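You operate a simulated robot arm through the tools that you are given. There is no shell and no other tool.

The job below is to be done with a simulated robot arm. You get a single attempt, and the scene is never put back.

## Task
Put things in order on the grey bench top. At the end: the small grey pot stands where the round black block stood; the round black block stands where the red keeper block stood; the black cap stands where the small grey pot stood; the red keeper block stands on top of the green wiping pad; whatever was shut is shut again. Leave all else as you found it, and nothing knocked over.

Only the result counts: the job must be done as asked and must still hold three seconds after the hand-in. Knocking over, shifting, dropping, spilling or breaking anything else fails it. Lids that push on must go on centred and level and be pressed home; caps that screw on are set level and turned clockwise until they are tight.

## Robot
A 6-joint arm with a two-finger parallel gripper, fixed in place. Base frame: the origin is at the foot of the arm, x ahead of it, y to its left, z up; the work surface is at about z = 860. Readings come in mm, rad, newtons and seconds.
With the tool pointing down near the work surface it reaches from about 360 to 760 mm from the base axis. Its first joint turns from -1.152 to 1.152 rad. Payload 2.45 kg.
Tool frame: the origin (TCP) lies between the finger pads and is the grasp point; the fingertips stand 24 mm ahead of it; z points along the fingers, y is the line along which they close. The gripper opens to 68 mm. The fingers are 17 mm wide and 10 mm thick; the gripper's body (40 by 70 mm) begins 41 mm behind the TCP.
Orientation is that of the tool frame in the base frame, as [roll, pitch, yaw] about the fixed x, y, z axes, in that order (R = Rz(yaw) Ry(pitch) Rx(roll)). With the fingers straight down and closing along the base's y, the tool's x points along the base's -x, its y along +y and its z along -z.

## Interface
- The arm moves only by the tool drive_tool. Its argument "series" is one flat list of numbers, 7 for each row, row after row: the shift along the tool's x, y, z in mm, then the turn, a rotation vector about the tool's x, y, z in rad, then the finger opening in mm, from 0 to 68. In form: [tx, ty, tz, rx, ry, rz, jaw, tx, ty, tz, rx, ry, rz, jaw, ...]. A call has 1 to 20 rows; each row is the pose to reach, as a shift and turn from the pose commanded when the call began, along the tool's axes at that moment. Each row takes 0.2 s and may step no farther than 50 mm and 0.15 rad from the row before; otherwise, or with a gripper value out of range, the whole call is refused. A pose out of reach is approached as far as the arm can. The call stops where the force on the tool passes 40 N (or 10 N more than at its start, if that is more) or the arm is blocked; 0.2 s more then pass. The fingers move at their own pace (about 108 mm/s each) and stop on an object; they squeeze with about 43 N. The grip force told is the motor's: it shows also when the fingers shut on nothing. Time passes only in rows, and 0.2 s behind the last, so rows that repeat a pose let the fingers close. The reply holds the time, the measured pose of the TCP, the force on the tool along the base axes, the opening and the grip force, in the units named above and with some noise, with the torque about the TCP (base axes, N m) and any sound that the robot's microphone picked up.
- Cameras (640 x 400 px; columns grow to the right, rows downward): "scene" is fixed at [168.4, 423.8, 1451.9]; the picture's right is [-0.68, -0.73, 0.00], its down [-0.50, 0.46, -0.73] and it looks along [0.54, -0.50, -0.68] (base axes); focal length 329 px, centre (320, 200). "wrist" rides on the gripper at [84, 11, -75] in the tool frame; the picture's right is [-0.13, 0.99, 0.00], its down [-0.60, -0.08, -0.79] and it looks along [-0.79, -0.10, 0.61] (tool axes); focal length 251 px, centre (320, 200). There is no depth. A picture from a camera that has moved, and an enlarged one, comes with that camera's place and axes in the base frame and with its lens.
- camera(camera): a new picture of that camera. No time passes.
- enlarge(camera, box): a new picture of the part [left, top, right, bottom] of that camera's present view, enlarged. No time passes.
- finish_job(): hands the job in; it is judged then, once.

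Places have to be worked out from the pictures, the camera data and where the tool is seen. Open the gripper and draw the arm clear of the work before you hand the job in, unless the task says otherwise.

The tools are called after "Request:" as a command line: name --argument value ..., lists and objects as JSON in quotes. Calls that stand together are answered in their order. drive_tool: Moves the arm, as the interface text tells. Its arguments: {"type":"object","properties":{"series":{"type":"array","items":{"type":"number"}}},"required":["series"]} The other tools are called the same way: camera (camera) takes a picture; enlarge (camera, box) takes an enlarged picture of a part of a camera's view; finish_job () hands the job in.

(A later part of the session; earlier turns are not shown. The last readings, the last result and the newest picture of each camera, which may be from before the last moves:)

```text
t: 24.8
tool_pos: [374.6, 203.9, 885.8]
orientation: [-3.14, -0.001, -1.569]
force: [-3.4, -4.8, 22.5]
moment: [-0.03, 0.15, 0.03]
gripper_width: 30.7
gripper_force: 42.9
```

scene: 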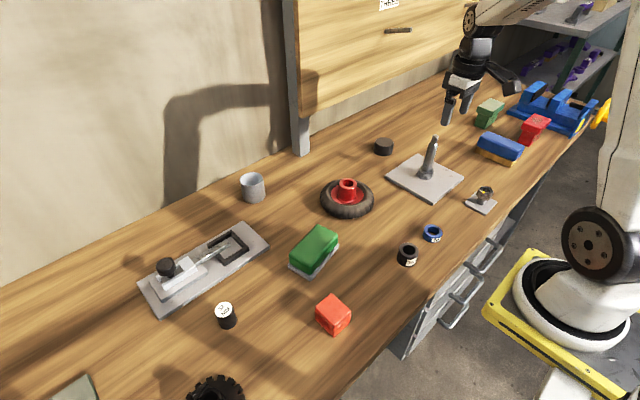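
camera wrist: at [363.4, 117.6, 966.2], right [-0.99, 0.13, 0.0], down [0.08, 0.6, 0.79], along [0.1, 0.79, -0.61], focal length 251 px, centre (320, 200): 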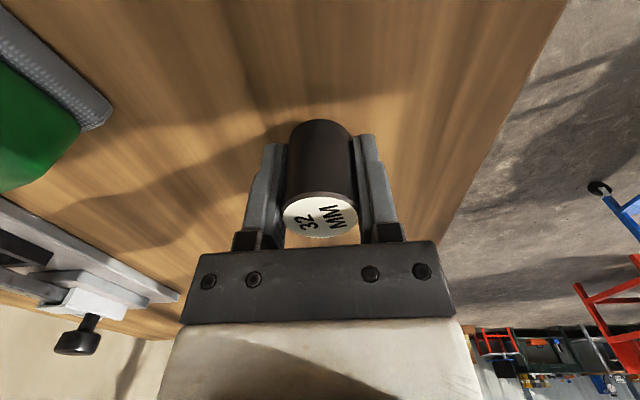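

The block is in contact and pressing at about 22 N. I'll back off 0.7 mm, then open and rise.

Request:
drive_tool --series '[0, 0, -0.7, 0, 0, 0, 15, 0, 0, -0.7, 0, 0, 0, 15, 0, 0, -0.7, 0, 0, 0, 34, 0, 0, -0.7, 0, 0, 0, 44, 0, 0, -0.7, 0, 0, 0, 56, 0, 0, -0.7, 0, 0, 0, 68, 0, 0, -0.7, 0, 0, 0, 68]'

Request:
drive_tool --series '[0, 0, -30, 0, 0, 0, 68, 0, 0, -70, 0, 0, 0, 68, 0, 0, -110, 0, 0, 0, 68, 0, 0, -110, 0, 0, 0, 68]'

Request:
camera --camera "wrist"

Request:
enlarge --camera "scene" --box '[200, 210, 440, 370]'

```text
t: 26.4
tool_pos: [373.8, 203.4, 886.7]
orientation: [3.141, -0.001, -1.568]
force: [-0.3, 0.8, 1.3]
moment: [0.03, 0.0, -0.02]
gripper_width: 68.1
gripper_force: 0.0
```

```text
t: 27.4
tool_pos: [373.2, 205.6, 996.8]
orientation: [-3.14, 0.001, -1.568]
force: [-0.1, 0.0, -0.2]
moment: [0.02, 0.01, -0.01]
gripper_width: 67.9
gripper_force: 0.0
```

```text
taken
camera wrist: at [362.5, 119.4, 1069.7], right [-0.99, 0.13, 0.0], down [0.08, 0.6, 0.79], along [0.1, 0.79, -0.61], focal length 251 px, centre (320, 200)
```

wrist: 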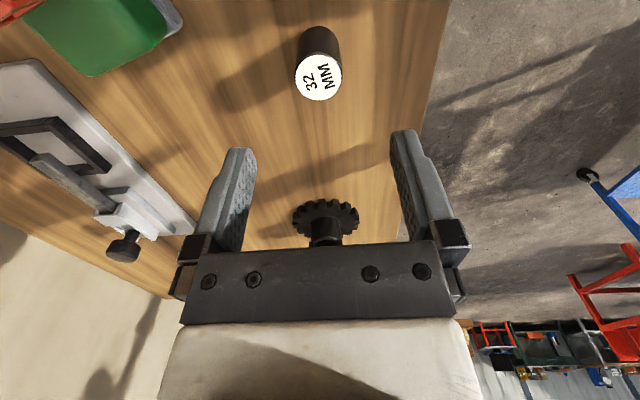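

```text
2.50 times, centred on (320, 290) of scene
camera zoom: at [168.3, 423.8, 1451.9], right [-0.68, -0.73, 0.0], down [-0.5, 0.46, -0.73], along [0.54, -0.5, -0.68], focal length 822 px, centre (320, -25)
```

zoom: 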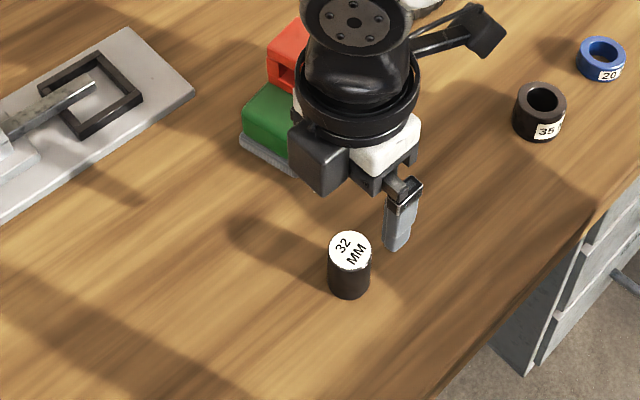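

The block stands upright at ~(374, 203). Next is the pot: I'll rise, turn the tool so its x axis points back toward the base, and go to a viewpoint in front of the pot.

Request:
drive_tool --series '[10.8, -31.5, -15, 0, 0, 0.1435, 68, 21.5, -63, -30, 0, 0, 0.287, 68, 32.3, -94.5, -44.8, 0, 0, 0.4305, 68, 43.1, -126, -44.8, 0, 0, 0.574, 68, 53.9, -157.5, -44.8, 0, 0, 0.7175, 68, 64.6, -189, -44.8, 0, 0, 0.861, 68, 75.4, -220.5, -44.8, 0, 0, 1.0045, 68, 86.2, -252, -44.8, 0, 0, 1.148, 68, 96.9, -283.5, -44.8, 0, 0, 1.2915, 68, 107.7, -315, -44.8, 0, 0, 1.435, 68, 107.7, -315, -44.8, 0, 0, 1.435, 68]'

Request:
camera --camera "wrist"

Request:
camera --camera "scene"

```text
t: 29.8
tool_pos: [689.5, 96.0, 1041.6]
orientation: [3.141, 0.001, -3.01]
force: [0.0, 0.2, 0.5]
moment: [0.01, 0.02, 0.02]
gripper_width: 67.8
gripper_force: 0.1
```

```text
taken
camera wrist: at [605.2, 94.0, 1116.0], right [-0.01, 1.0, 0.0], down [0.61, 0.0, 0.79], along [0.79, 0.0, -0.61], focal length 251 px, centre (320, 200)
```

wrist: 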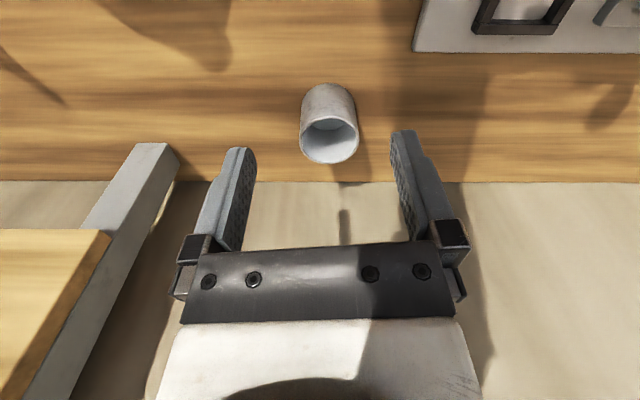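

```text
taken
```

scene: 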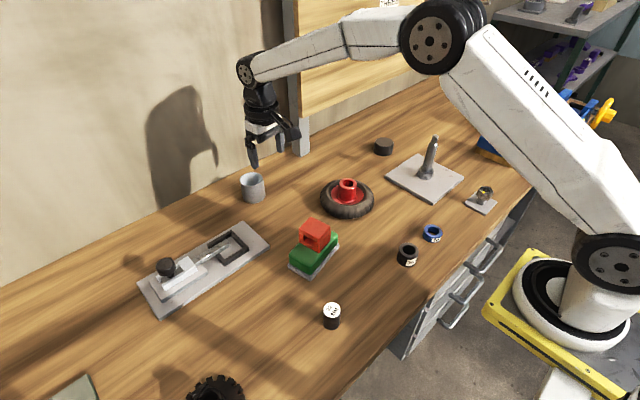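

Good view of the pot, wall and bench edge. I'll enlarge to measure the pot's centre.

Request:
enlarge --camera "wrist" --box '[270, 70, 390, 190]'

```text
3.33 times, centred on (330, 130) of wrist
camera zoom: at [605.2, 94.0, 1116.0], right [-0.01, 1.0, 0.0], down [0.61, 0.0, 0.79], along [0.79, 0.0, -0.61], focal length 838 px, centre (287, 433)
```

zoom: 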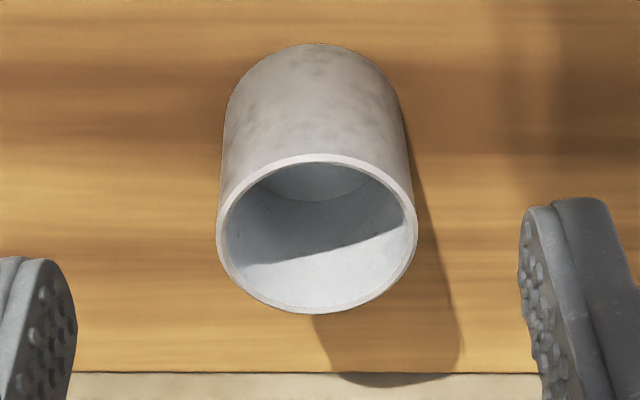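

The pot centre is ≈ (769.5, 104), rim z ≈ 917, Ø60.5, with the wall ~93 mm behind it. I'll test whether the arm can reach that far pointing straight down, by going above it at z = 960.

Request:
drive_tool --series '[-30, -0.7, 25, 0, 0, 0, 68, -60, -1.4, 40, 0, 0, 0, 68, -80, -1.8, 55, 0, 0, 0, 68, -80, -1.8, 80, 0, 0, 0, 68, -80, -1.8, 80, 0, 0, 0, 68, -80, -1.8, 80, 0, 0, 0, 68]'

Request:
camera --camera "wrist"

Request:
camera --camera "scene"

```text
t: 31.2
tool_pos: [764.2, 104.0, 961.2]
orientation: [-3.141, 0.001, -3.005]
force: [0.0, -0.9, -0.6]
moment: [0.01, 0.0, 0.03]
gripper_width: 67.7
gripper_force: 0.0
out of reach, approached as far as the arm can: row 3, 4, 5, 6
```

```text
taken
camera wrist: at [679.1, 101.4, 1035.7], right [-0.01, 1.0, 0.0], down [0.61, 0.0, 0.79], along [0.79, 0.01, -0.61], focal length 251 px, centre (320, 200)
```

wrist: 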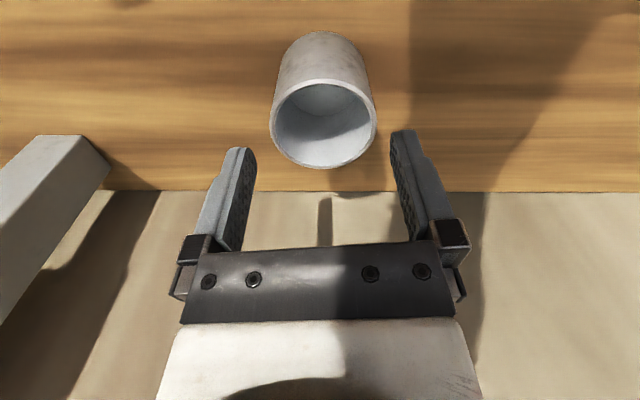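

```text
taken
```

scene: 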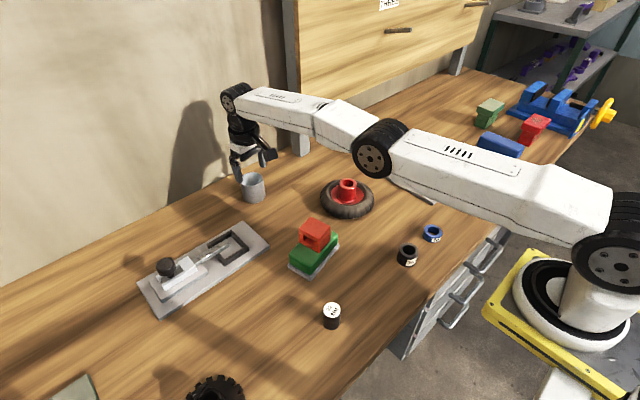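

Vertical reach stops about 6 mm short at this height, so I'll tilt the tool outward about 12° about its closing axis, which keeps the pads flat on the pot's sides. I'll draw back a little and apply the tilt.

Request:
drive_tool --series '[15, 0, 0, 0, 0, 0, 68, 30, 0, 0, 0, -0.1, 0, 68, 30, 0, 0, 0, -0.21, 0, 68, 30, 0, 0, 0, -0.21, 0, 68]'

```text
t: 32.2
tool_pos: [732.6, 99.4, 962.2]
orientation: [3.142, 0.21, -3.004]
force: [0.0, -0.5, 0.8]
moment: [-0.04, -0.03, 0.02]
gripper_width: 67.6
gripper_force: 0.0
```

The tilt took effect. Now I'll move horizontally outward 36 mm to be over the pot's axis, then look.

Request:
drive_tool --series '[-17.6, 0.5, 3.7, 0, 0, 0, 68, -35.3, 0.7, 7.5, 0, 0, 0, 68, -35.3, 0.7, 7.5, 0, 0, 0, 68, -35.3, 0.7, 7.5, 0, 0, 0, 68]'

Request:
camera --camera "wrist"

Request:
enlarge --camera "scene" --box '[200, 70, 320, 220]'

```text
t: 33.2
tool_pos: [769.0, 105.1, 960.2]
orientation: [-3.141, 0.209, -3.006]
force: [0.0, 0.1, 0.3]
moment: [-0.01, -0.01, -0.01]
gripper_width: 68.1
gripper_force: 0.0
```

```text
taken
camera wrist: at [670.4, 101.4, 1016.5], right [-0.01, 1.0, 0.03], down [0.43, -0.02, 0.9], along [0.9, 0.02, -0.43], focal length 251 px, centre (320, 200)
```

wrist: 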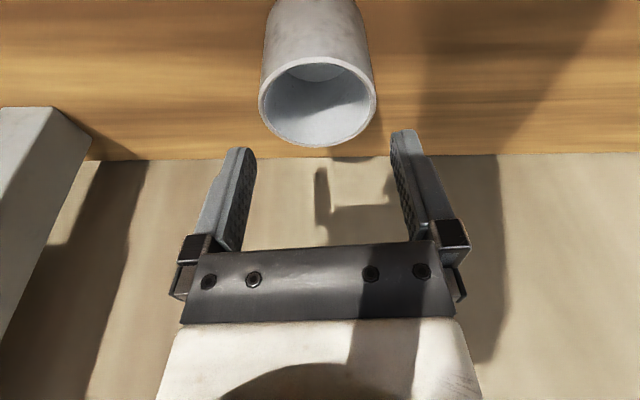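

```text
2.67 times, centred on (260, 145) of scene
camera zoom: at [168.4, 423.8, 1451.9], right [-0.68, -0.73, 0.0], down [-0.5, 0.46, -0.73], along [0.54, -0.5, -0.68], focal length 876 px, centre (480, 347)
```

zoom: 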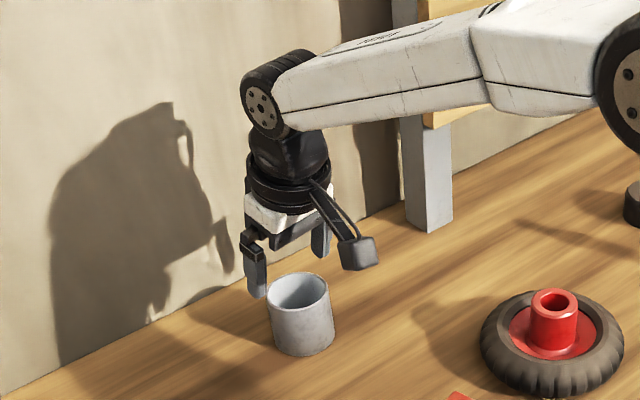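

I'm now at (769, 105) over the pot axis, with lateral offset under 1 mm. I'll lower vertically, in tilted tool axes, to z ≈ 905 first and check centring.

Request:
drive_tool --series '[5.2, 0.4, 24.5, 0, 0, 0, 68, 8.3, 0.4, 39.1, 0, 0, 0, 68, 11.4, 0.4, 53.8, 0, 0, 0, 68, 11.4, 0.4, 53.8, 0, 0, 0, 68]'

Request:
camera --camera "wrist"

Request:
enlarge --camera "scene" --box '[200, 120, 320, 220]'

```text
t: 34.2
tool_pos: [769.4, 105.7, 906.2]
orientation: [-3.141, 0.21, -3.005]
force: [-0.1, -0.7, -0.5]
moment: [-0.01, 0.0, -0.02]
gripper_width: 68.1
gripper_force: 0.0
```

```text
taken
camera wrist: at [670.3, 101.8, 961.6], right [-0.01, 1.0, 0.03], down [0.43, -0.02, 0.9], along [0.9, 0.02, -0.43], focal length 251 px, centre (320, 200)
```

wrist: 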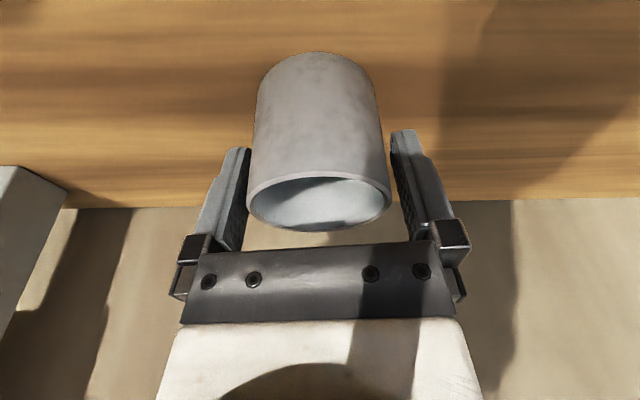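

```text
4.00 times, centred on (260, 170) of scene
camera zoom: at [168.4, 423.8, 1451.9], right [-0.68, -0.73, 0.0], down [-0.5, 0.46, -0.73], along [0.54, -0.5, -0.68], focal length 1314 px, centre (560, 320)
```

zoom: 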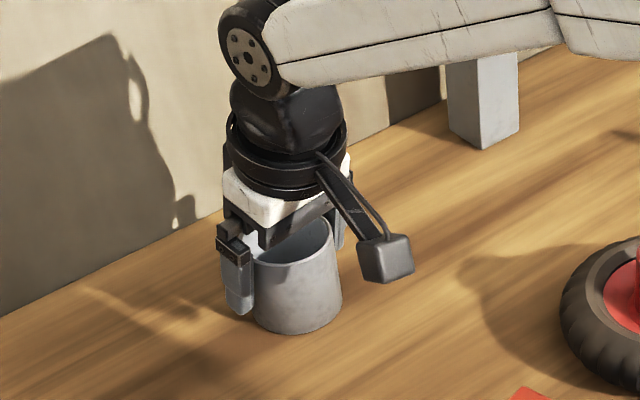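

The fingers straddle the pot evenly. I'll go down another 14 mm to z ≈ 892, then close.

Request:
drive_tool --series '[1.5, 0, 7, 0, 0, 0, 68, 2.9, 0, 13.7, 0, 0, 0, 68, 2.9, 0, 13.7, 0, 0, 0, 68, 2.9, 0, 13.7, 0, 0, 0, 62, 2.9, 0, 13.7, 0, 0, 0, 50, 2.9, 0, 13.7, 0, 0, 0, 40, 2.9, 0, 13.7, 0, 0, 0, 40]'

Request:
camera --camera "wrist"

Request:
enlarge --camera "scene" --box '[200, 120, 320, 220]'

```text
t: 35.8
tool_pos: [769.5, 105.2, 893.1]
orientation: [-3.141, 0.21, -3.004]
force: [-0.9, 0.3, 0.7]
moment: [0.0, -0.01, 0.02]
gripper_width: 59.1
gripper_force: 43.3
```

```text
taken
camera wrist: at [670.7, 101.5, 947.8], right [-0.01, 1.0, 0.03], down [0.43, -0.02, 0.9], along [0.9, 0.02, -0.43], focal length 251 px, centre (320, 200)
```

wrist: 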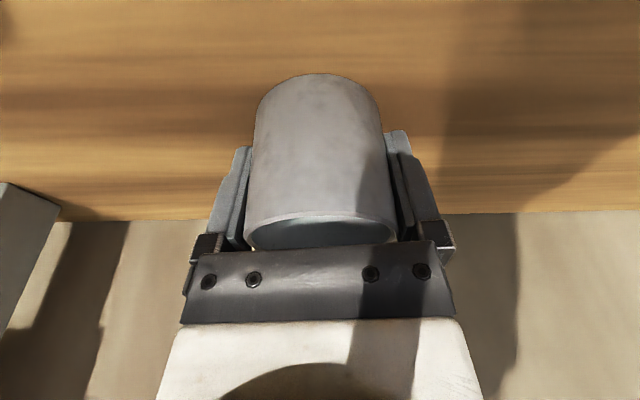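

```text
4.00 times, centred on (260, 170) of scene
camera zoom: at [168.4, 423.8, 1451.9], right [-0.68, -0.73, 0.0], down [-0.5, 0.46, -0.73], along [0.54, -0.5, -0.68], focal length 1314 px, centre (560, 320)
```

zoom: 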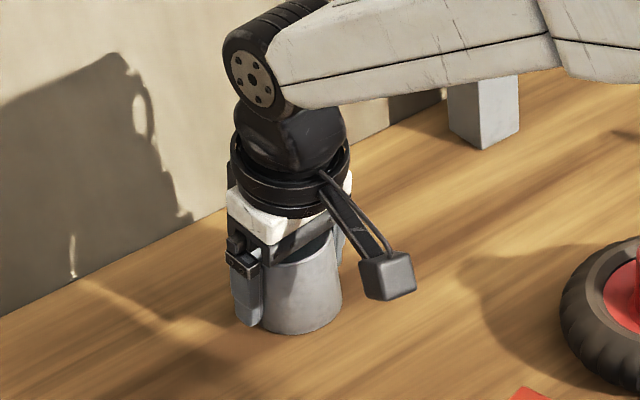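

The pot is gripped at 59.1 mm; its original centre is ≈ (769, 104). I'll lift it, carry it with the same tilt over to the block's old spot (507.3, 345), and stop about 12 mm above the bench.

Request:
drive_tool --series '[-8.3, 0, -39.1, 0, 0, 0, 40, -16.7, 0, -78.2, 0, 0, 0, 40, -4.88, 12.63, -111.43, 0, 0, 0, 40, 20.49, 45.31, -116.84, 0, 0, 0, 40, 45.87, 77.98, -122.25, 0, 0, 0, 40, 71.24, 110.66, -127.65, 0, 0, 0, 40, 96.61, 143.33, -133.06, 0, 0, 0, 40, 121.99, 176.01, -138.47, 0, 0, 0, 40, 147.36, 208.69, -143.88, 0, 0, 0, 40, 172.73, 241.36, -149.29, 0, 0, 0, 40, 198.1, 274.04, -154.69, 0, 0, 0, 40, 198.1, 274.04, -154.69, 0, 0, 0, 40]'

Request:
camera --camera "scene"

Request:
camera --camera "wrist"

```text
t: 38.4
tool_pos: [509.5, 346.7, 1003.2]
orientation: [-3.14, 0.21, -3.005]
force: [-0.4, 0.1, -0.8]
moment: [-0.02, -0.03, 0.0]
gripper_width: 58.8
gripper_force: 43.1
```

```text
taken
```

scene: 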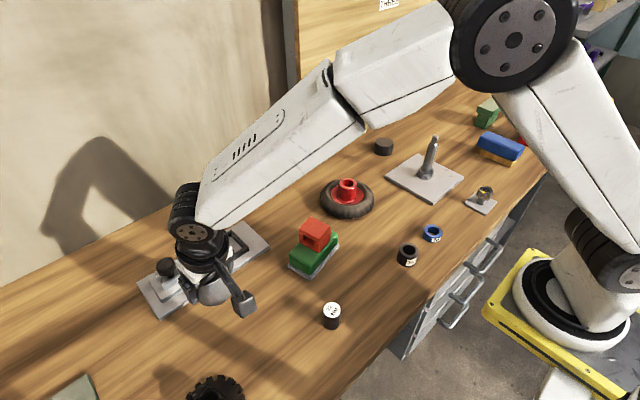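

```text
taken
camera wrist: at [410.9, 342.9, 1057.2], right [-0.01, 1.0, 0.03], down [0.43, -0.02, 0.9], along [0.9, 0.02, -0.43], focal length 251 px, centre (320, 200)
```

wrist: 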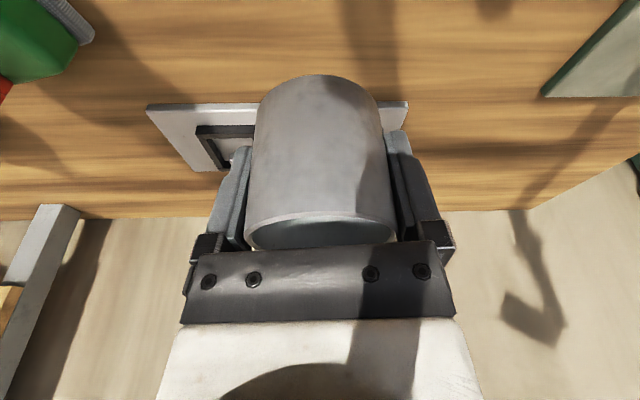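

The pot is still upright in the grip. I'll lower it to about 12 mm above the bench.

Request:
drive_tool --series '[9.38, 0, 44.01, 0, 0, 0, 40, 16.7, 0, 78.2, 0, 0, 0, 40, 20.43, 0, 95.85, 0, 0, 0, 40, 20.43, 0, 95.85, 0, 0, 0, 40]'

Request:
enlarge --camera "scene" --box '[130, 210, 330, 350]'

Request:
camera --camera "wrist"

```text
t: 39.4
tool_pos: [508.1, 348.5, 903.6]
orientation: [-3.141, 0.209, -3.003]
force: [-0.8, 1.3, 0.0]
moment: [-0.01, 0.01, 0.0]
gripper_width: 58.9
gripper_force: 42.8
```

```text
2.86 times, centred on (230, 280) of scene
camera zoom: at [168.4, 423.8, 1451.9], right [-0.68, -0.73, 0.0], down [-0.5, 0.46, -0.73], along [0.54, -0.5, -0.68], focal length 939 px, centre (577, -29)
```

zoom: 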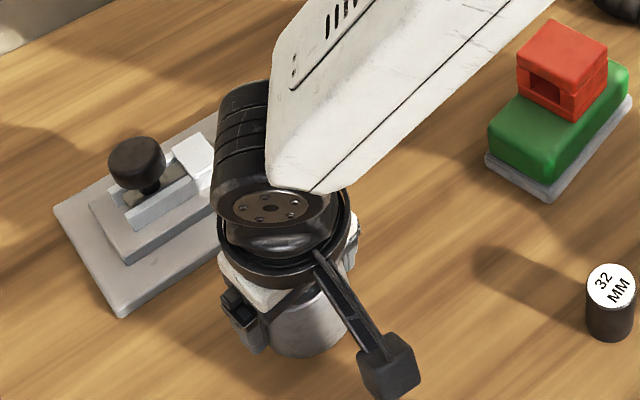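

```text
taken
camera wrist: at [410.3, 344.0, 958.7], right [-0.01, 1.0, 0.03], down [0.43, -0.02, 0.9], along [0.9, 0.02, -0.43], focal length 251 px, centre (320, 200)
```

wrist: 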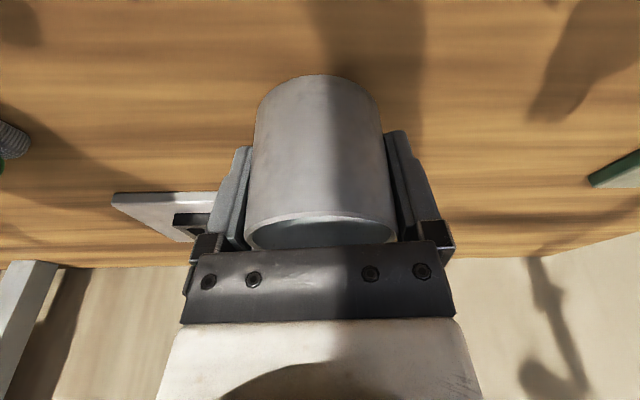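

The pot is about 11 mm above the bench. I'll lower it 9 mm and then creep.

Request:
drive_tool --series '[0.94, 0, 4.4, 0, 0, 0, 40, 1.88, 0, 8.8, 0, 0, 0, 40, 1.88, 0, 8.8, 0, 0, 0, 40]'

Request:
drive_tool --series '[0.2, 0, 0.98, 0, 0, 0, 40, 0.31, 0, 1.47, 0, 0, 0, 40, 0.31, 0, 1.47, 0, 0, 0, 40]'

Request:
drive_tool --series '[0.1, 0, 0.5, 0, 0, 0, 40, 0.2, 0, 0.98, 0, 0, 0, 40, 0.2, 0, 0.98, 0, 0, 0, 40]'

```text
t: 40.2
tool_pos: [508.0, 346.7, 894.7]
orientation: [-3.141, 0.21, -3.005]
force: [-0.5, -0.5, -0.8]
moment: [-0.03, 0.0, 0.01]
gripper_width: 58.7
gripper_force: 43.2
```

```text
t: 41.0
tool_pos: [507.3, 346.4, 892.9]
orientation: [-3.141, 0.21, -3.006]
force: [0.4, -0.7, -1.2]
moment: [0.0, -0.01, 0.01]
gripper_width: 59.0
gripper_force: 43.1
```

```text
t: 41.8
tool_pos: [508.3, 347.2, 892.9]
orientation: [3.14, 0.211, -3.006]
force: [-2.8, -2.0, 9.3]
moment: [-0.14, 0.07, -0.01]
gripper_width: 58.9
gripper_force: 42.8
```

Light contact at 9 N. I'll ease off slightly and open the fingers, then withdraw straight up.

Request:
drive_tool --series '[-0.08, 0, -0.4, 0, 0, 0, 40, -0.08, 0, -0.4, 0, 0, 0, 61, -0.08, 0, -0.4, 0, 0, 0, 65, -0.08, 0, -0.4, 0, 0, 0, 68, -0.08, 0, -0.4, 0, 0, 0, 68]'

Request:
camera --camera "wrist"

```text
t: 43.0
tool_pos: [508.8, 347.0, 893.0]
orientation: [-3.141, 0.208, -3.005]
force: [-0.2, 0.1, -0.2]
moment: [-0.03, -0.05, 0.03]
gripper_width: 67.7
gripper_force: 0.1
```

```text
taken
camera wrist: at [409.7, 342.6, 947.9], right [-0.01, 1.0, 0.03], down [0.43, -0.02, 0.9], along [0.9, 0.02, -0.43], focal length 251 px, centre (320, 200)
```

wrist: 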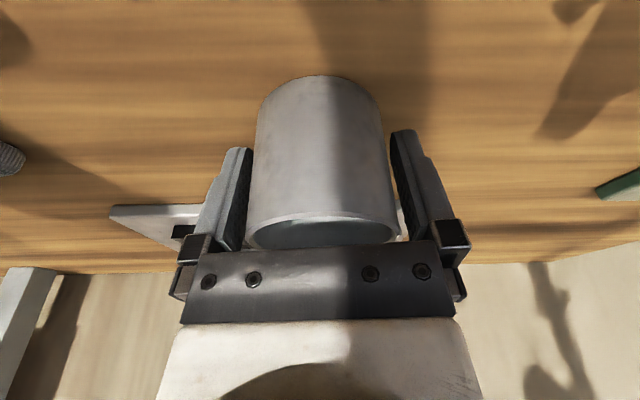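

The fingers are clear on both sides. I'll rise vertically 110 mm and check the pot's placement.

Request:
drive_tool --series '[-4.2, 0, -19.6, 0, 0, 0, 68, -10.4, 0, -48.9, 0, 0, 0, 68, -18.8, 0, -88, 0, 0, 0, 68, -22.9, 0, -107.6, 0, 0, 0, 68, -22.9, 0, -107.6, 0, 0, 0, 68]'

Request:
camera --camera "wrist"

Request:
camera --camera "scene"

```text
t: 44.2
tool_pos: [508.2, 346.6, 1002.4]
orientation: [-3.141, 0.209, -3.005]
force: [-0.5, 0.3, 0.5]
moment: [-0.01, 0.02, 0.01]
gripper_width: 67.9
gripper_force: 0.1
```

```text
taken
camera wrist: at [411.0, 342.4, 1057.9], right [-0.01, 1.0, 0.03], down [0.43, -0.02, 0.9], along [0.9, 0.02, -0.43], focal length 251 px, centre (320, 200)
```

wrist: 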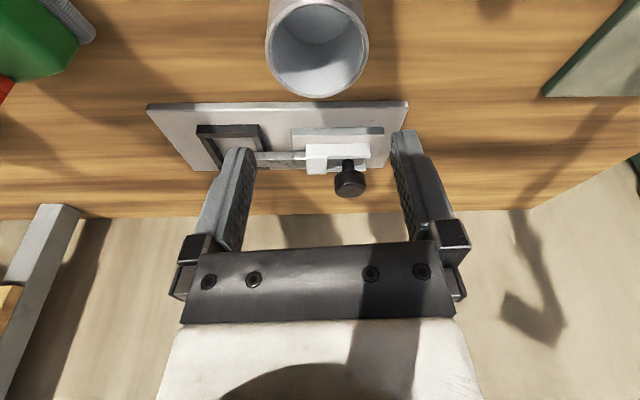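

```text
taken
```

scene: 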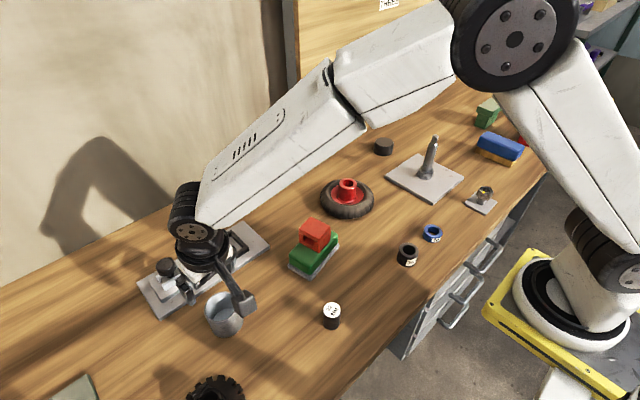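

The pot stands at ≈ (509, 345.6), where the block was. Now the cap: I'll travel high across to a viewpoint just short of it, turning yaw so the tilt is radial there.

Request:
drive_tool --series '[-2.77, -43.62, -1.45, 0.00801, 0, 0.03755, 68, -5.53, -87.24, -2.91, 0.01602, 0, 0.0751, 68, -8.3, -130.86, -4.36, 0.02403, 0, 0.11265, 68, -11.07, -174.48, -5.81, 0.03204, 0, 0.1502, 68, -13.83, -218.1, -7.27, 0.04005, 0, 0.18775, 68, -16.6, -261.72, -8.72, 0.04806, 0, 0.2253, 68, -19.37, -305.34, -10.17, 0.05607, 0, 0.26285, 68, -22.13, -348.96, -11.63, 0.06408, 0, 0.3004, 68, -24.9, -392.58, -13.08, 0.07209, 0, 0.33795, 68, -27.67, -436.2, -14.53, 0.0801, 0, 0.3755, 68, -30.43, -479.82, -15.99, 0.08811, 0, 0.41305, 68, -33.2, -523.44, -17.44, 0.09612, 0, 0.4506, 68, -35.97, -567.06, -18.89, 0.10413, 0, 0.48815, 68, -38.73, -610.68, -20.35, 0.11214, 0, 0.5257, 68, -41.5, -654.3, -21.8, 0.12015, 0, 0.56325, 68, -41.5, -654.3, -21.8, 0.12015, 0, 0.56325, 68]'

Request:
camera --camera "wrist"

Request:
camera --camera "scene"

```text
t: 47.6
tool_pos: [631.8, -297.5, 1034.7]
orientation: [3.141, 0.21, 2.702]
force: [0.6, 0.6, 0.2]
moment: [0.01, -0.01, 0.04]
gripper_width: 67.9
gripper_force: 0.1
```

```text
taken
camera wrist: at [548.6, -248.4, 1089.2], right [0.54, 0.84, 0.03], down [0.35, -0.25, 0.9], along [0.77, -0.47, -0.43], focal length 251 px, centre (320, 200)
```

wrist: 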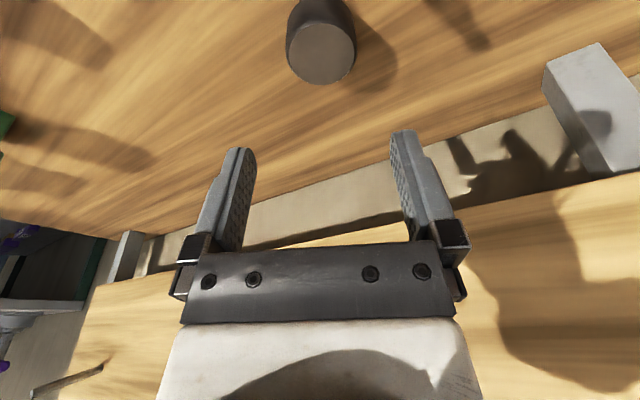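

```text
taken
```

scene: 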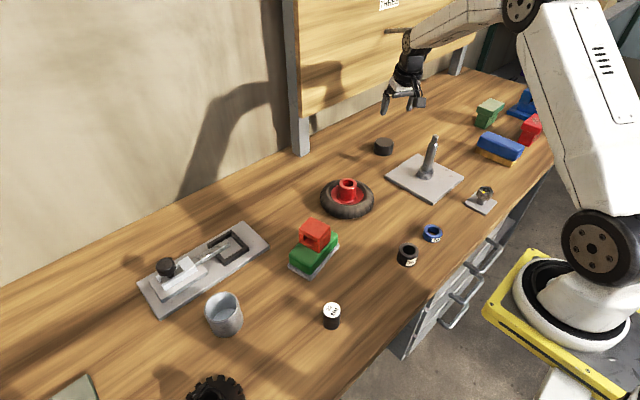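

The cap is visible ahead. I'll enlarge it to measure its centre, top height and diameter.

Request:
enlarge --camera "wrist" --box '[260, 0, 388, 100]'

```text
4.00 times, centred on (324, 50) of wrist
camera zoom: at [548.6, -248.4, 1089.2], right [0.54, 0.84, 0.03], down [0.35, -0.25, 0.9], along [0.77, -0.47, -0.43], focal length 1006 px, centre (304, 800)
```

zoom: 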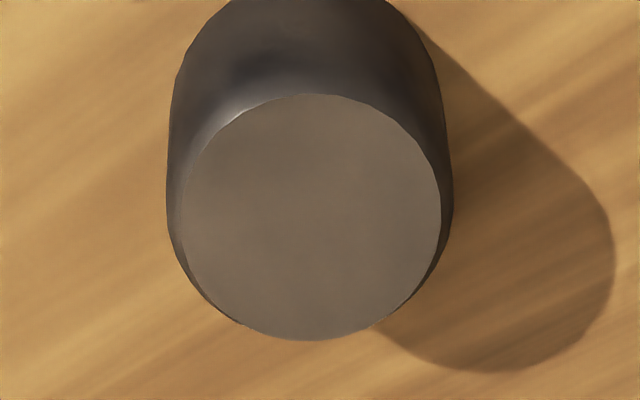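

The cap centre is ≈ (667.8, -316), top z ≈ 894, body Ø ≈ 60. I'll move over its axis and down to z ≈ 950.

Request:
drive_tool --series '[-19, 0.2, 4, 0, 0, 0, 68, -38.05, 0.4, 8.1, 0, 0, 0, 68, -29.7, 0.4, 47.2, 0, 0, 0, 68, -20.75, 0.4, 89.3, 0, 0, 0, 68, -20.75, 0.4, 89.3, 0, 0, 0, 68]'

Request:
camera --camera "wrist"

Request:
enlarge --camera "scene" --box '[330, 60, 490, 210]'

```text
t: 48.8
tool_pos: [667.9, -311.9, 952.2]
orientation: [3.141, 0.21, 2.701]
force: [-0.6, 0.1, 0.5]
moment: [-0.01, -0.01, -0.01]
gripper_width: 68.1
gripper_force: 0.1
```

```text
taken
camera wrist: at [584.5, -262.0, 1006.5], right [0.54, 0.84, 0.03], down [0.35, -0.25, 0.9], along [0.77, -0.47, -0.43], focal length 251 px, centre (320, 200)
```

wrist: 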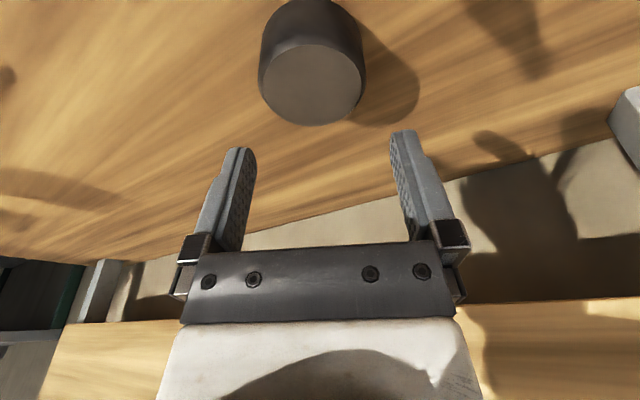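

```text
2.67 times, centred on (410, 135) of scene
camera zoom: at [168.4, 423.8, 1451.9], right [-0.68, -0.73, 0.0], down [-0.5, 0.46, -0.73], along [0.54, -0.5, -0.68], focal length 876 px, centre (80, 373)
```

zoom: 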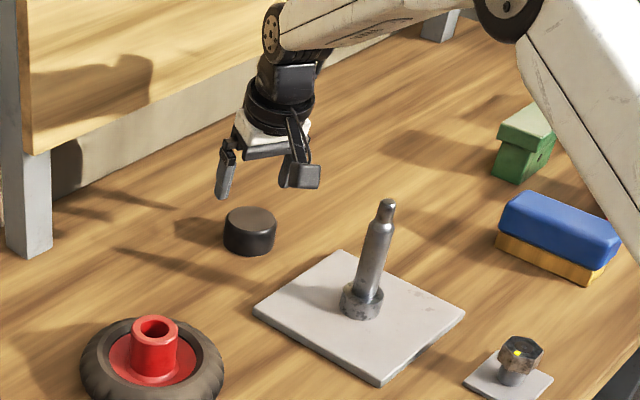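

Over the cap now. I'll enlarge to check lateral centring before descending.

Request:
enlarge --camera "wrist" --box '[230, 0, 410, 140]'

```text
2.86 times, centred on (320, 70) of wrist
camera zoom: at [584.5, -262.0, 1006.5], right [0.54, 0.84, 0.03], down [0.35, -0.25, 0.9], along [0.77, -0.47, -0.43], focal length 718 px, centre (320, 571)
```

zoom: 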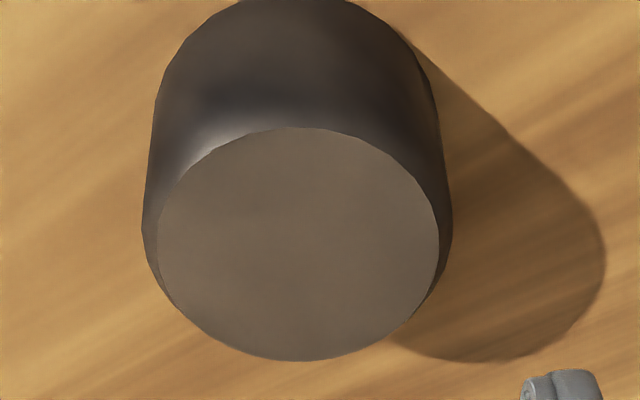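

The cap sits about 2.5 mm to the tool's -y side. I'll correct for that and descend to z ≈ 912 before re-checking.

Request:
drive_tool --series '[0, -2.5, 0, 0, 0, 0, 68, 0, -2.5, 0, 0, 0, 0, 68, 4, -2.5, 18.6, 0, 0, 0, 68, 4, -2.5, 18.6, 0, 0, 0, 68]'

Request:
camera --camera "wrist"

Request:
enlarge --camera "wrist" --box '[200, 0, 440, 160]'

```text
t: 49.8
tool_pos: [668.6, -315.1, 930.5]
orientation: [-3.141, 0.21, 2.702]
force: [0.6, 0.5, -0.4]
moment: [0.01, -0.03, 0.04]
gripper_width: 67.9
gripper_force: 0.1
```

```text
taken
camera wrist: at [584.2, -264.6, 986.5], right [0.54, 0.84, 0.03], down [0.35, -0.25, 0.9], along [0.77, -0.47, -0.43], focal length 251 px, centre (320, 200)
```

wrist: 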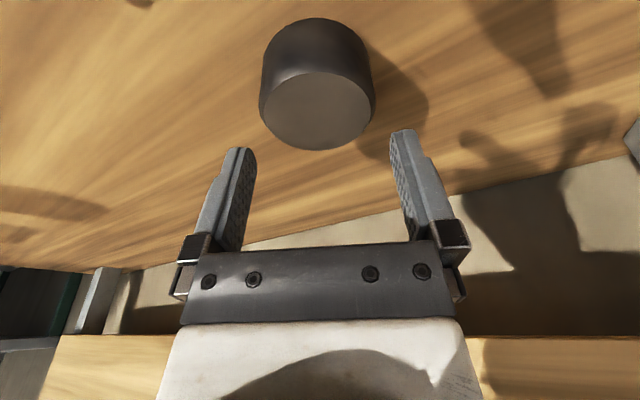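

```text
2.50 times, centred on (320, 80) of wrist
camera zoom: at [584.2, -264.6, 986.5], right [0.54, 0.84, 0.03], down [0.35, -0.25, 0.9], along [0.77, -0.47, -0.43], focal length 629 px, centre (320, 500)
```

zoom: 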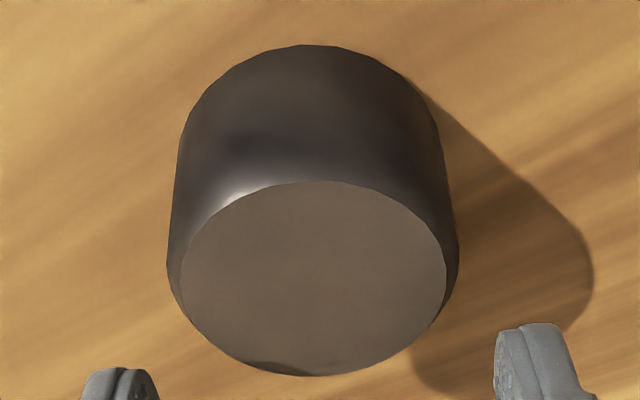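

The cap is now centred within 1 mm. I'll descend to z ≈ 889.5 (tips ~4 mm off the bench).

Request:
drive_tool --series '[4.4, 0, 19.5, 0, 0, 0, 68, 7.6, 0, 33.5, 0, 0, 0, 68, 9.1, 0, 40.2, 0, 0, 0, 68, 9.1, 0, 40.2, 0, 0, 0, 68]'

Request:
camera --camera "wrist"

Request:
enlarge --camera "scene" --box '[330, 80, 450, 190]'

```text
t: 50.8
tool_pos: [667.0, -315.4, 889.9]
orientation: [3.141, 0.211, 2.701]
force: [0.6, -0.3, -0.3]
moment: [0.0, 0.06, 0.01]
gripper_width: 68.2
gripper_force: 0.1
```

```text
taken
camera wrist: at [582.9, -265.2, 944.8], right [0.54, 0.84, 0.03], down [0.35, -0.25, 0.9], along [0.77, -0.47, -0.43], focal length 251 px, centre (320, 200)
```

wrist: 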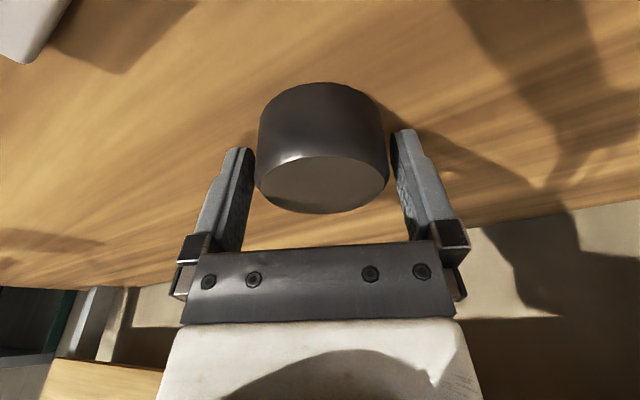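

```text
3.64 times, centred on (390, 135) of scene
camera zoom: at [168.4, 423.8, 1451.9], right [-0.68, -0.73, 0.0], down [-0.5, 0.46, -0.73], along [0.54, -0.5, -0.68], focal length 1195 px, centre (66, 436)
```

zoom: 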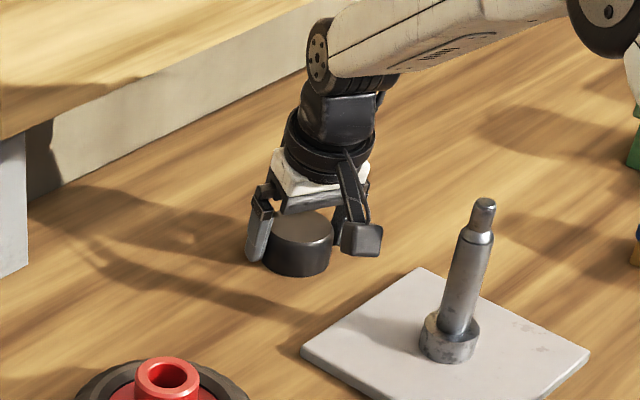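

The cap sits evenly between the fingers. Closing now.

Request:
drive_tool --series '[0, 0, 0, 0, 0, 0, 63, 0, 0, 0, 0, 0, 0, 52, 0, 0, 0, 0, 0, 0, 40, 0, 0, 0, 0, 0, 0, 40]'

Request:
camera --camera "wrist"

```text
t: 51.8
tool_pos: [666.9, -315.6, 889.5]
orientation: [-3.141, 0.209, 2.702]
force: [-0.3, -0.2, 0.1]
moment: [0.0, 0.0, 0.01]
gripper_width: 57.6
gripper_force: 42.9
```

```text
taken
camera wrist: at [582.9, -265.2, 945.0], right [0.54, 0.84, 0.03], down [0.35, -0.25, 0.9], along [0.77, -0.47, -0.43], focal length 251 px, centre (320, 200)
```

wrist: 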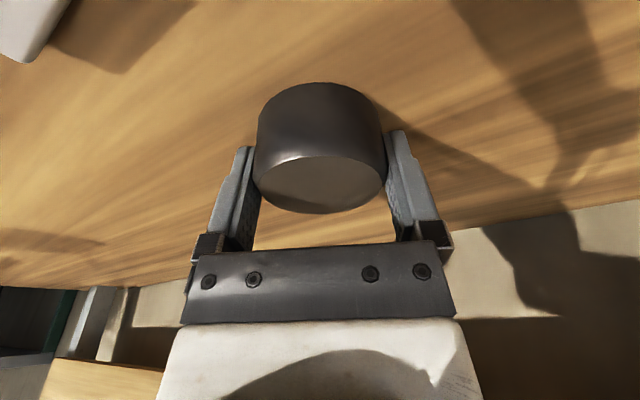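

The cap is gripped at 57.6 mm, centred at the TCP ≈ (667, -316). I'll lift 110 mm and carry it to above the pot's former spot (769, 104), turning yaw +33° so the tilt stays radial.

Request:
drive_tool --series '[-8.34, 0, -39.1, 0, 0, 0, 40, -16.7, 0, -78.2, 0, 0, 0, 40, -22.9, 0, -107.6, 0, 0, 0, 40, -15.22, 38.55, -109.24, -0.0109, 0, -0.0512, 40, -7.54, 77.1, -110.88, -0.0218, 0, -0.1025, 40, 0.14, 115.65, -112.52, -0.0328, 0, -0.1537, 40, 7.82, 154.2, -114.16, -0.0437, 0, -0.2049, 40, 15.5, 192.75, -115.8, -0.0546, 0, -0.2562, 40, 23.18, 231.3, -117.44, -0.0655, 0, -0.3074, 40, 30.86, 269.85, -119.08, -0.0764, 0, -0.3586, 40, 38.54, 308.4, -120.72, -0.0874, 0, -0.4098, 40, 46.22, 346.95, -122.36, -0.0983, 0, -0.4611, 40, 53.9, 385.5, -124, -0.1092, 0, -0.5123, 40, 61.6, 424, -125.6, -0.1201, 0, -0.5635, 40, 61.6, 424, -125.6, -0.1201, 0, -0.5635, 40]'

Request:
camera --camera "wrist"

Request:
camera --camera "scene"

```text
t: 55.0
tool_pos: [768.7, 104.2, 998.6]
orientation: [-3.14, 0.209, -3.004]
force: [0.2, 0.0, -0.1]
moment: [0.0, 0.03, -0.02]
gripper_width: 57.8
gripper_force: 42.6
```

```text
taken
camera wrist: at [669.9, 100.1, 1054.3], right [-0.01, 1.0, 0.03], down [0.43, -0.02, 0.9], along [0.9, 0.02, -0.43], focal length 251 px, centre (320, 200)
```

wrist: 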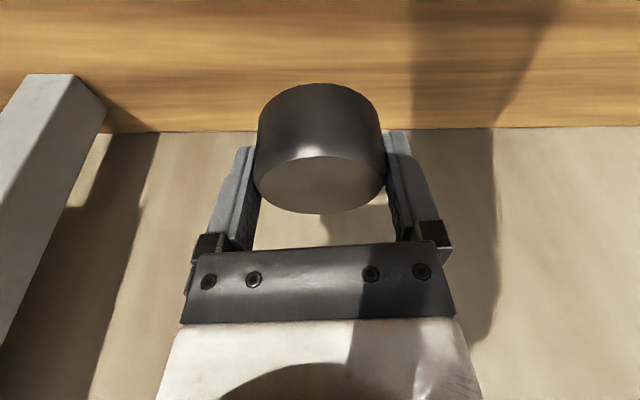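

```text
taken
```

scene: 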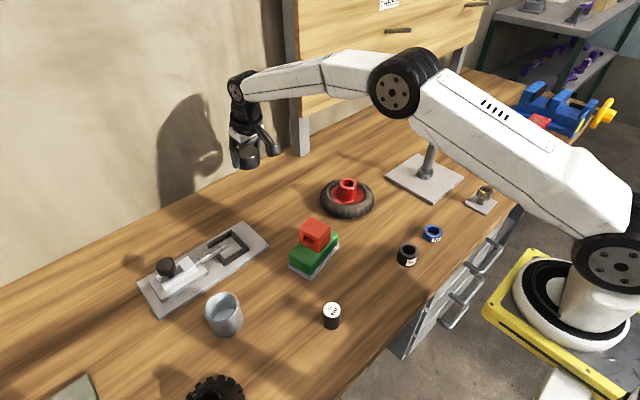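

The cap is above the pot's old spot at (768.7, 104.2). I'll lower it to ~10 mm above the bench.

Request:
drive_tool --series '[8.34, 0.5, 39.1, 0, 0, 0, 40, 16.7, 0.5, 78.2, 0, 0, 0, 40, 20.85, 0.5, 97.8, 0, 0, 0, 40, 20.85, 0.5, 97.8, 0, 0, 0, 40]'

Request:
camera --camera "wrist"

Request:
enlarge --camera "scene" --box '[200, 120, 320, 220]'

```text
t: 56.0
tool_pos: [769.0, 104.5, 898.5]
orientation: [3.141, 0.211, -3.002]
force: [0.5, -0.2, -1.0]
moment: [-0.02, -0.01, 0.03]
gripper_width: 57.9
gripper_force: 43.2
```

```text
taken
camera wrist: at [670.1, 100.7, 953.9], right [-0.01, 1.0, 0.03], down [0.43, -0.02, 0.9], along [0.9, 0.02, -0.43], focal length 251 px, centre (320, 200)
```

wrist: 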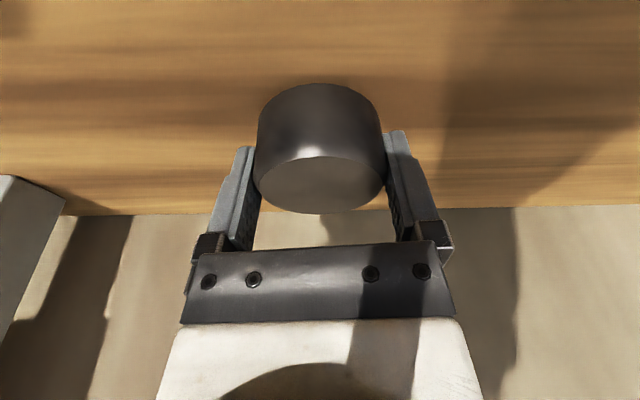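

```text
4.00 times, centred on (260, 170) of scene
camera zoom: at [168.4, 423.8, 1451.9], right [-0.68, -0.73, 0.0], down [-0.5, 0.46, -0.73], along [0.54, -0.5, -0.68], focal length 1314 px, centre (560, 320)
```

zoom: 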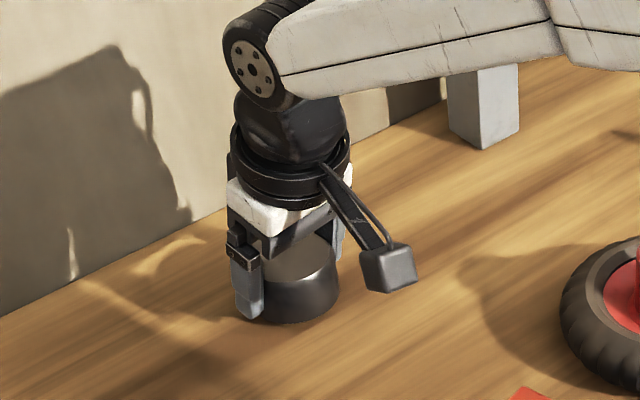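

I'll lower 8.5 mm and then creep until contact.

Request:
drive_tool --series '[0.9, 0, 4.2, 0, 0, 0, 40, 1.77, 0, 8.3, 0, 0, 0, 40, 1.77, 0, 8.3, 0, 0, 0, 40]'

Request:
drive_tool --series '[0.1, 0, 0.5, 0, 0, 0, 40, 0.2, 0, 1.0, 0, 0, 0, 40, 0.2, 0, 1.0, 0, 0, 0, 40]'

Request:
drive_tool --series '[0.1, 0, 0.5, 0, 0, 0, 40, 0.16, 0, 0.8, 0, 0, 0, 40, 0.16, 0, 0.8, 0, 0, 0, 40]'

```text
t: 56.8
tool_pos: [768.7, 104.7, 891.9]
orientation: [-3.141, 0.211, -3.004]
force: [0.3, -1.4, -1.5]
moment: [0.0, 0.01, 0.0]
gripper_width: 57.8
gripper_force: 43.7
```

```text
t: 57.6
tool_pos: [769.0, 105.4, 889.9]
orientation: [3.141, 0.209, -3.002]
force: [-0.7, -0.6, 1.6]
moment: [0.01, 0.03, 0.03]
gripper_width: 57.9
gripper_force: 42.6
```

```text
t: 58.4
tool_pos: [769.3, 104.6, 889.4]
orientation: [3.141, 0.215, -3.002]
force: [1.0, -1.0, 6.8]
moment: [-0.03, 0.13, 0.0]
gripper_width: 57.8
gripper_force: 42.9
```

Contact is confirmed (~7 N). I'll open the fingers and then rise vertically.

Request:
drive_tool --series '[-0.04, 0, -0.2, 0, 0, 0, 40, -0.04, 0, -0.2, 0, 0, 0, 60, -0.04, 0, -0.2, 0, 0, 0, 64, -0.04, 0, -0.2, 0, 0, 0, 68, -0.04, 0, -0.2, 0, 0, 0, 68]'

Request:
camera --camera "wrist"

```text
t: 59.6
tool_pos: [767.8, 105.2, 888.2]
orientation: [3.141, 0.21, -3.004]
force: [0.2, -0.1, -0.4]
moment: [-0.01, -0.01, 0.03]
gripper_width: 67.9
gripper_force: 0.0
```

```text
taken
camera wrist: at [670.0, 101.4, 944.1], right [-0.01, 1.0, 0.03], down [0.43, -0.02, 0.9], along [0.9, 0.02, -0.43], focal length 251 px, centre (320, 200)
```

wrist: 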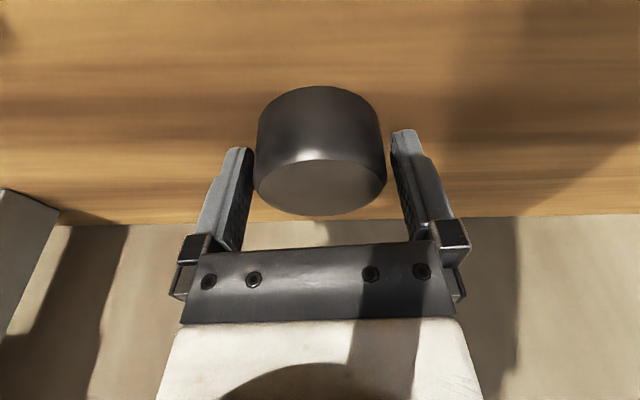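

The cap is released and free of the fingers. I'll rise straight up 100 mm, then draw inward to look.

Request:
drive_tool --series '[-4.2, 0, -19.6, 0, 0, 0, 68, -10.4, 0, -48.9, 0, 0, 0, 68, -18.8, 0, -88, 0, 0, 0, 68, -22.9, 0, -107.6, 0, 0, 0, 68, 16.2, 0, -115.9, 0, 0, 0, 68, 55.3, 0, -124.3, 0, 0, 0, 68, 55.3, 0, -124.3, 0, 0, 0, 68]'

Request:
camera --camera "wrist"

Request:
camera --camera "scene"

```text
t: 61.2
tool_pos: [690.3, 96.3, 1000.1]
orientation: [3.141, 0.212, -3.004]
force: [0.1, -0.1, -0.1]
moment: [-0.01, -0.02, -0.01]
gripper_width: 68.1
gripper_force: 0.0
```

```text
taken
camera wrist: at [592.1, 91.8, 1055.7], right [-0.01, 1.0, 0.03], down [0.43, -0.02, 0.9], along [0.9, 0.02, -0.43], focal length 251 px, centre (320, 200)
```

wrist: 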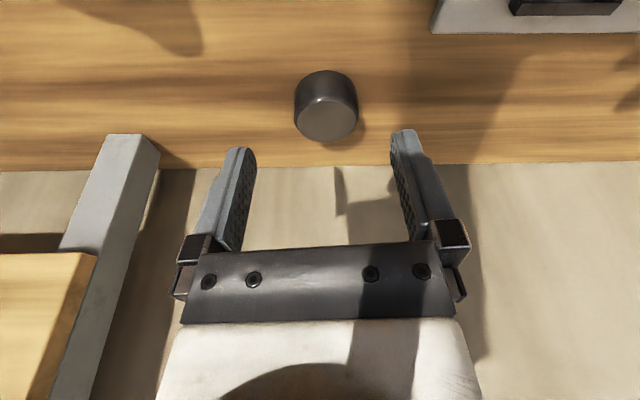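

```text
taken
```

scene: 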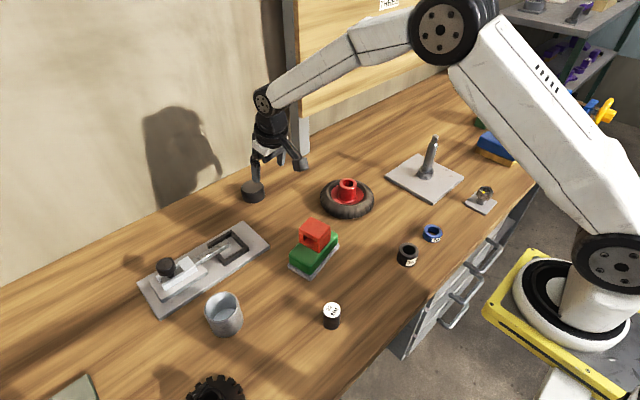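

The cap stands upright where the pot was, at ~(770, 105). I'll verify the whole arrangement with enlarged scene views before retreating.

Request:
enlarge --camera "scene" --box '[270, 210, 398, 340]'

Request:
enlarge --camera "scene" --box '[120, 160, 360, 350]'

Request:
enlarge --camera "scene" --box '[340, 120, 500, 280]'

```text
3.08 times, centred on (334, 275) of scene
camera zoom: at [168.3, 423.8, 1451.9], right [-0.68, -0.73, 0.0], down [-0.5, 0.46, -0.73], along [0.54, -0.5, -0.68], focal length 1011 px, centre (277, -31)
```

zoom: 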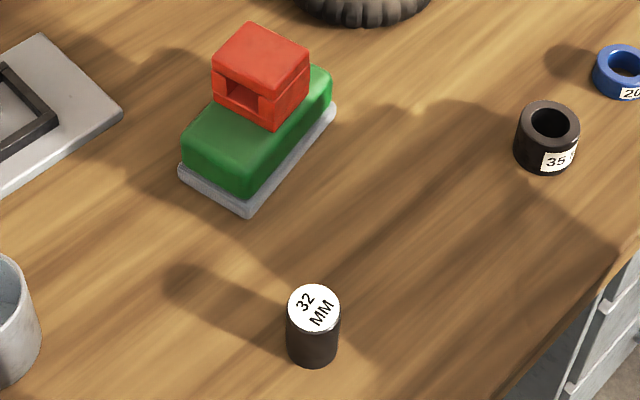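

```text
2.11 times, centred on (240, 255) of scene
camera zoom: at [168.3, 423.8, 1451.9], right [-0.68, -0.73, 0.0], down [-0.5, 0.46, -0.73], along [0.54, -0.5, -0.68], focal length 692 px, centre (488, 84)
```

zoom: 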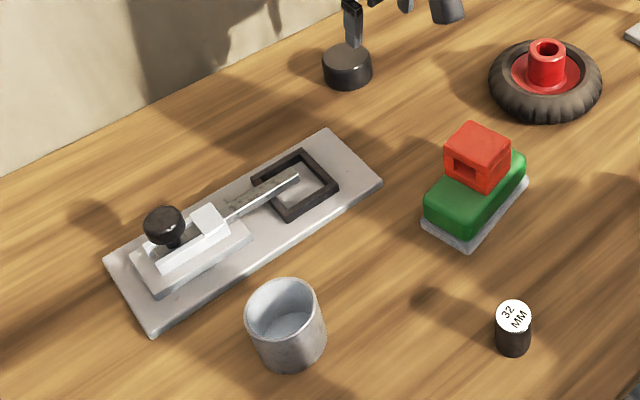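

```text
2.50 times, centred on (420, 200) of scene
camera zoom: at [168.3, 423.8, 1451.9], right [-0.68, -0.73, 0.0], down [-0.5, 0.46, -0.73], along [0.54, -0.5, -0.68], focal length 822 px, centre (70, 200)
```

zoom: 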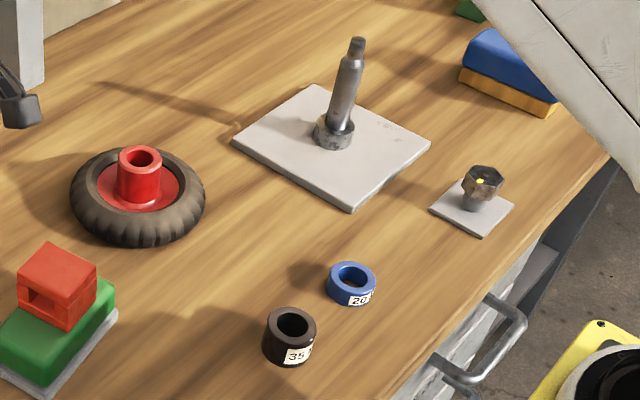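

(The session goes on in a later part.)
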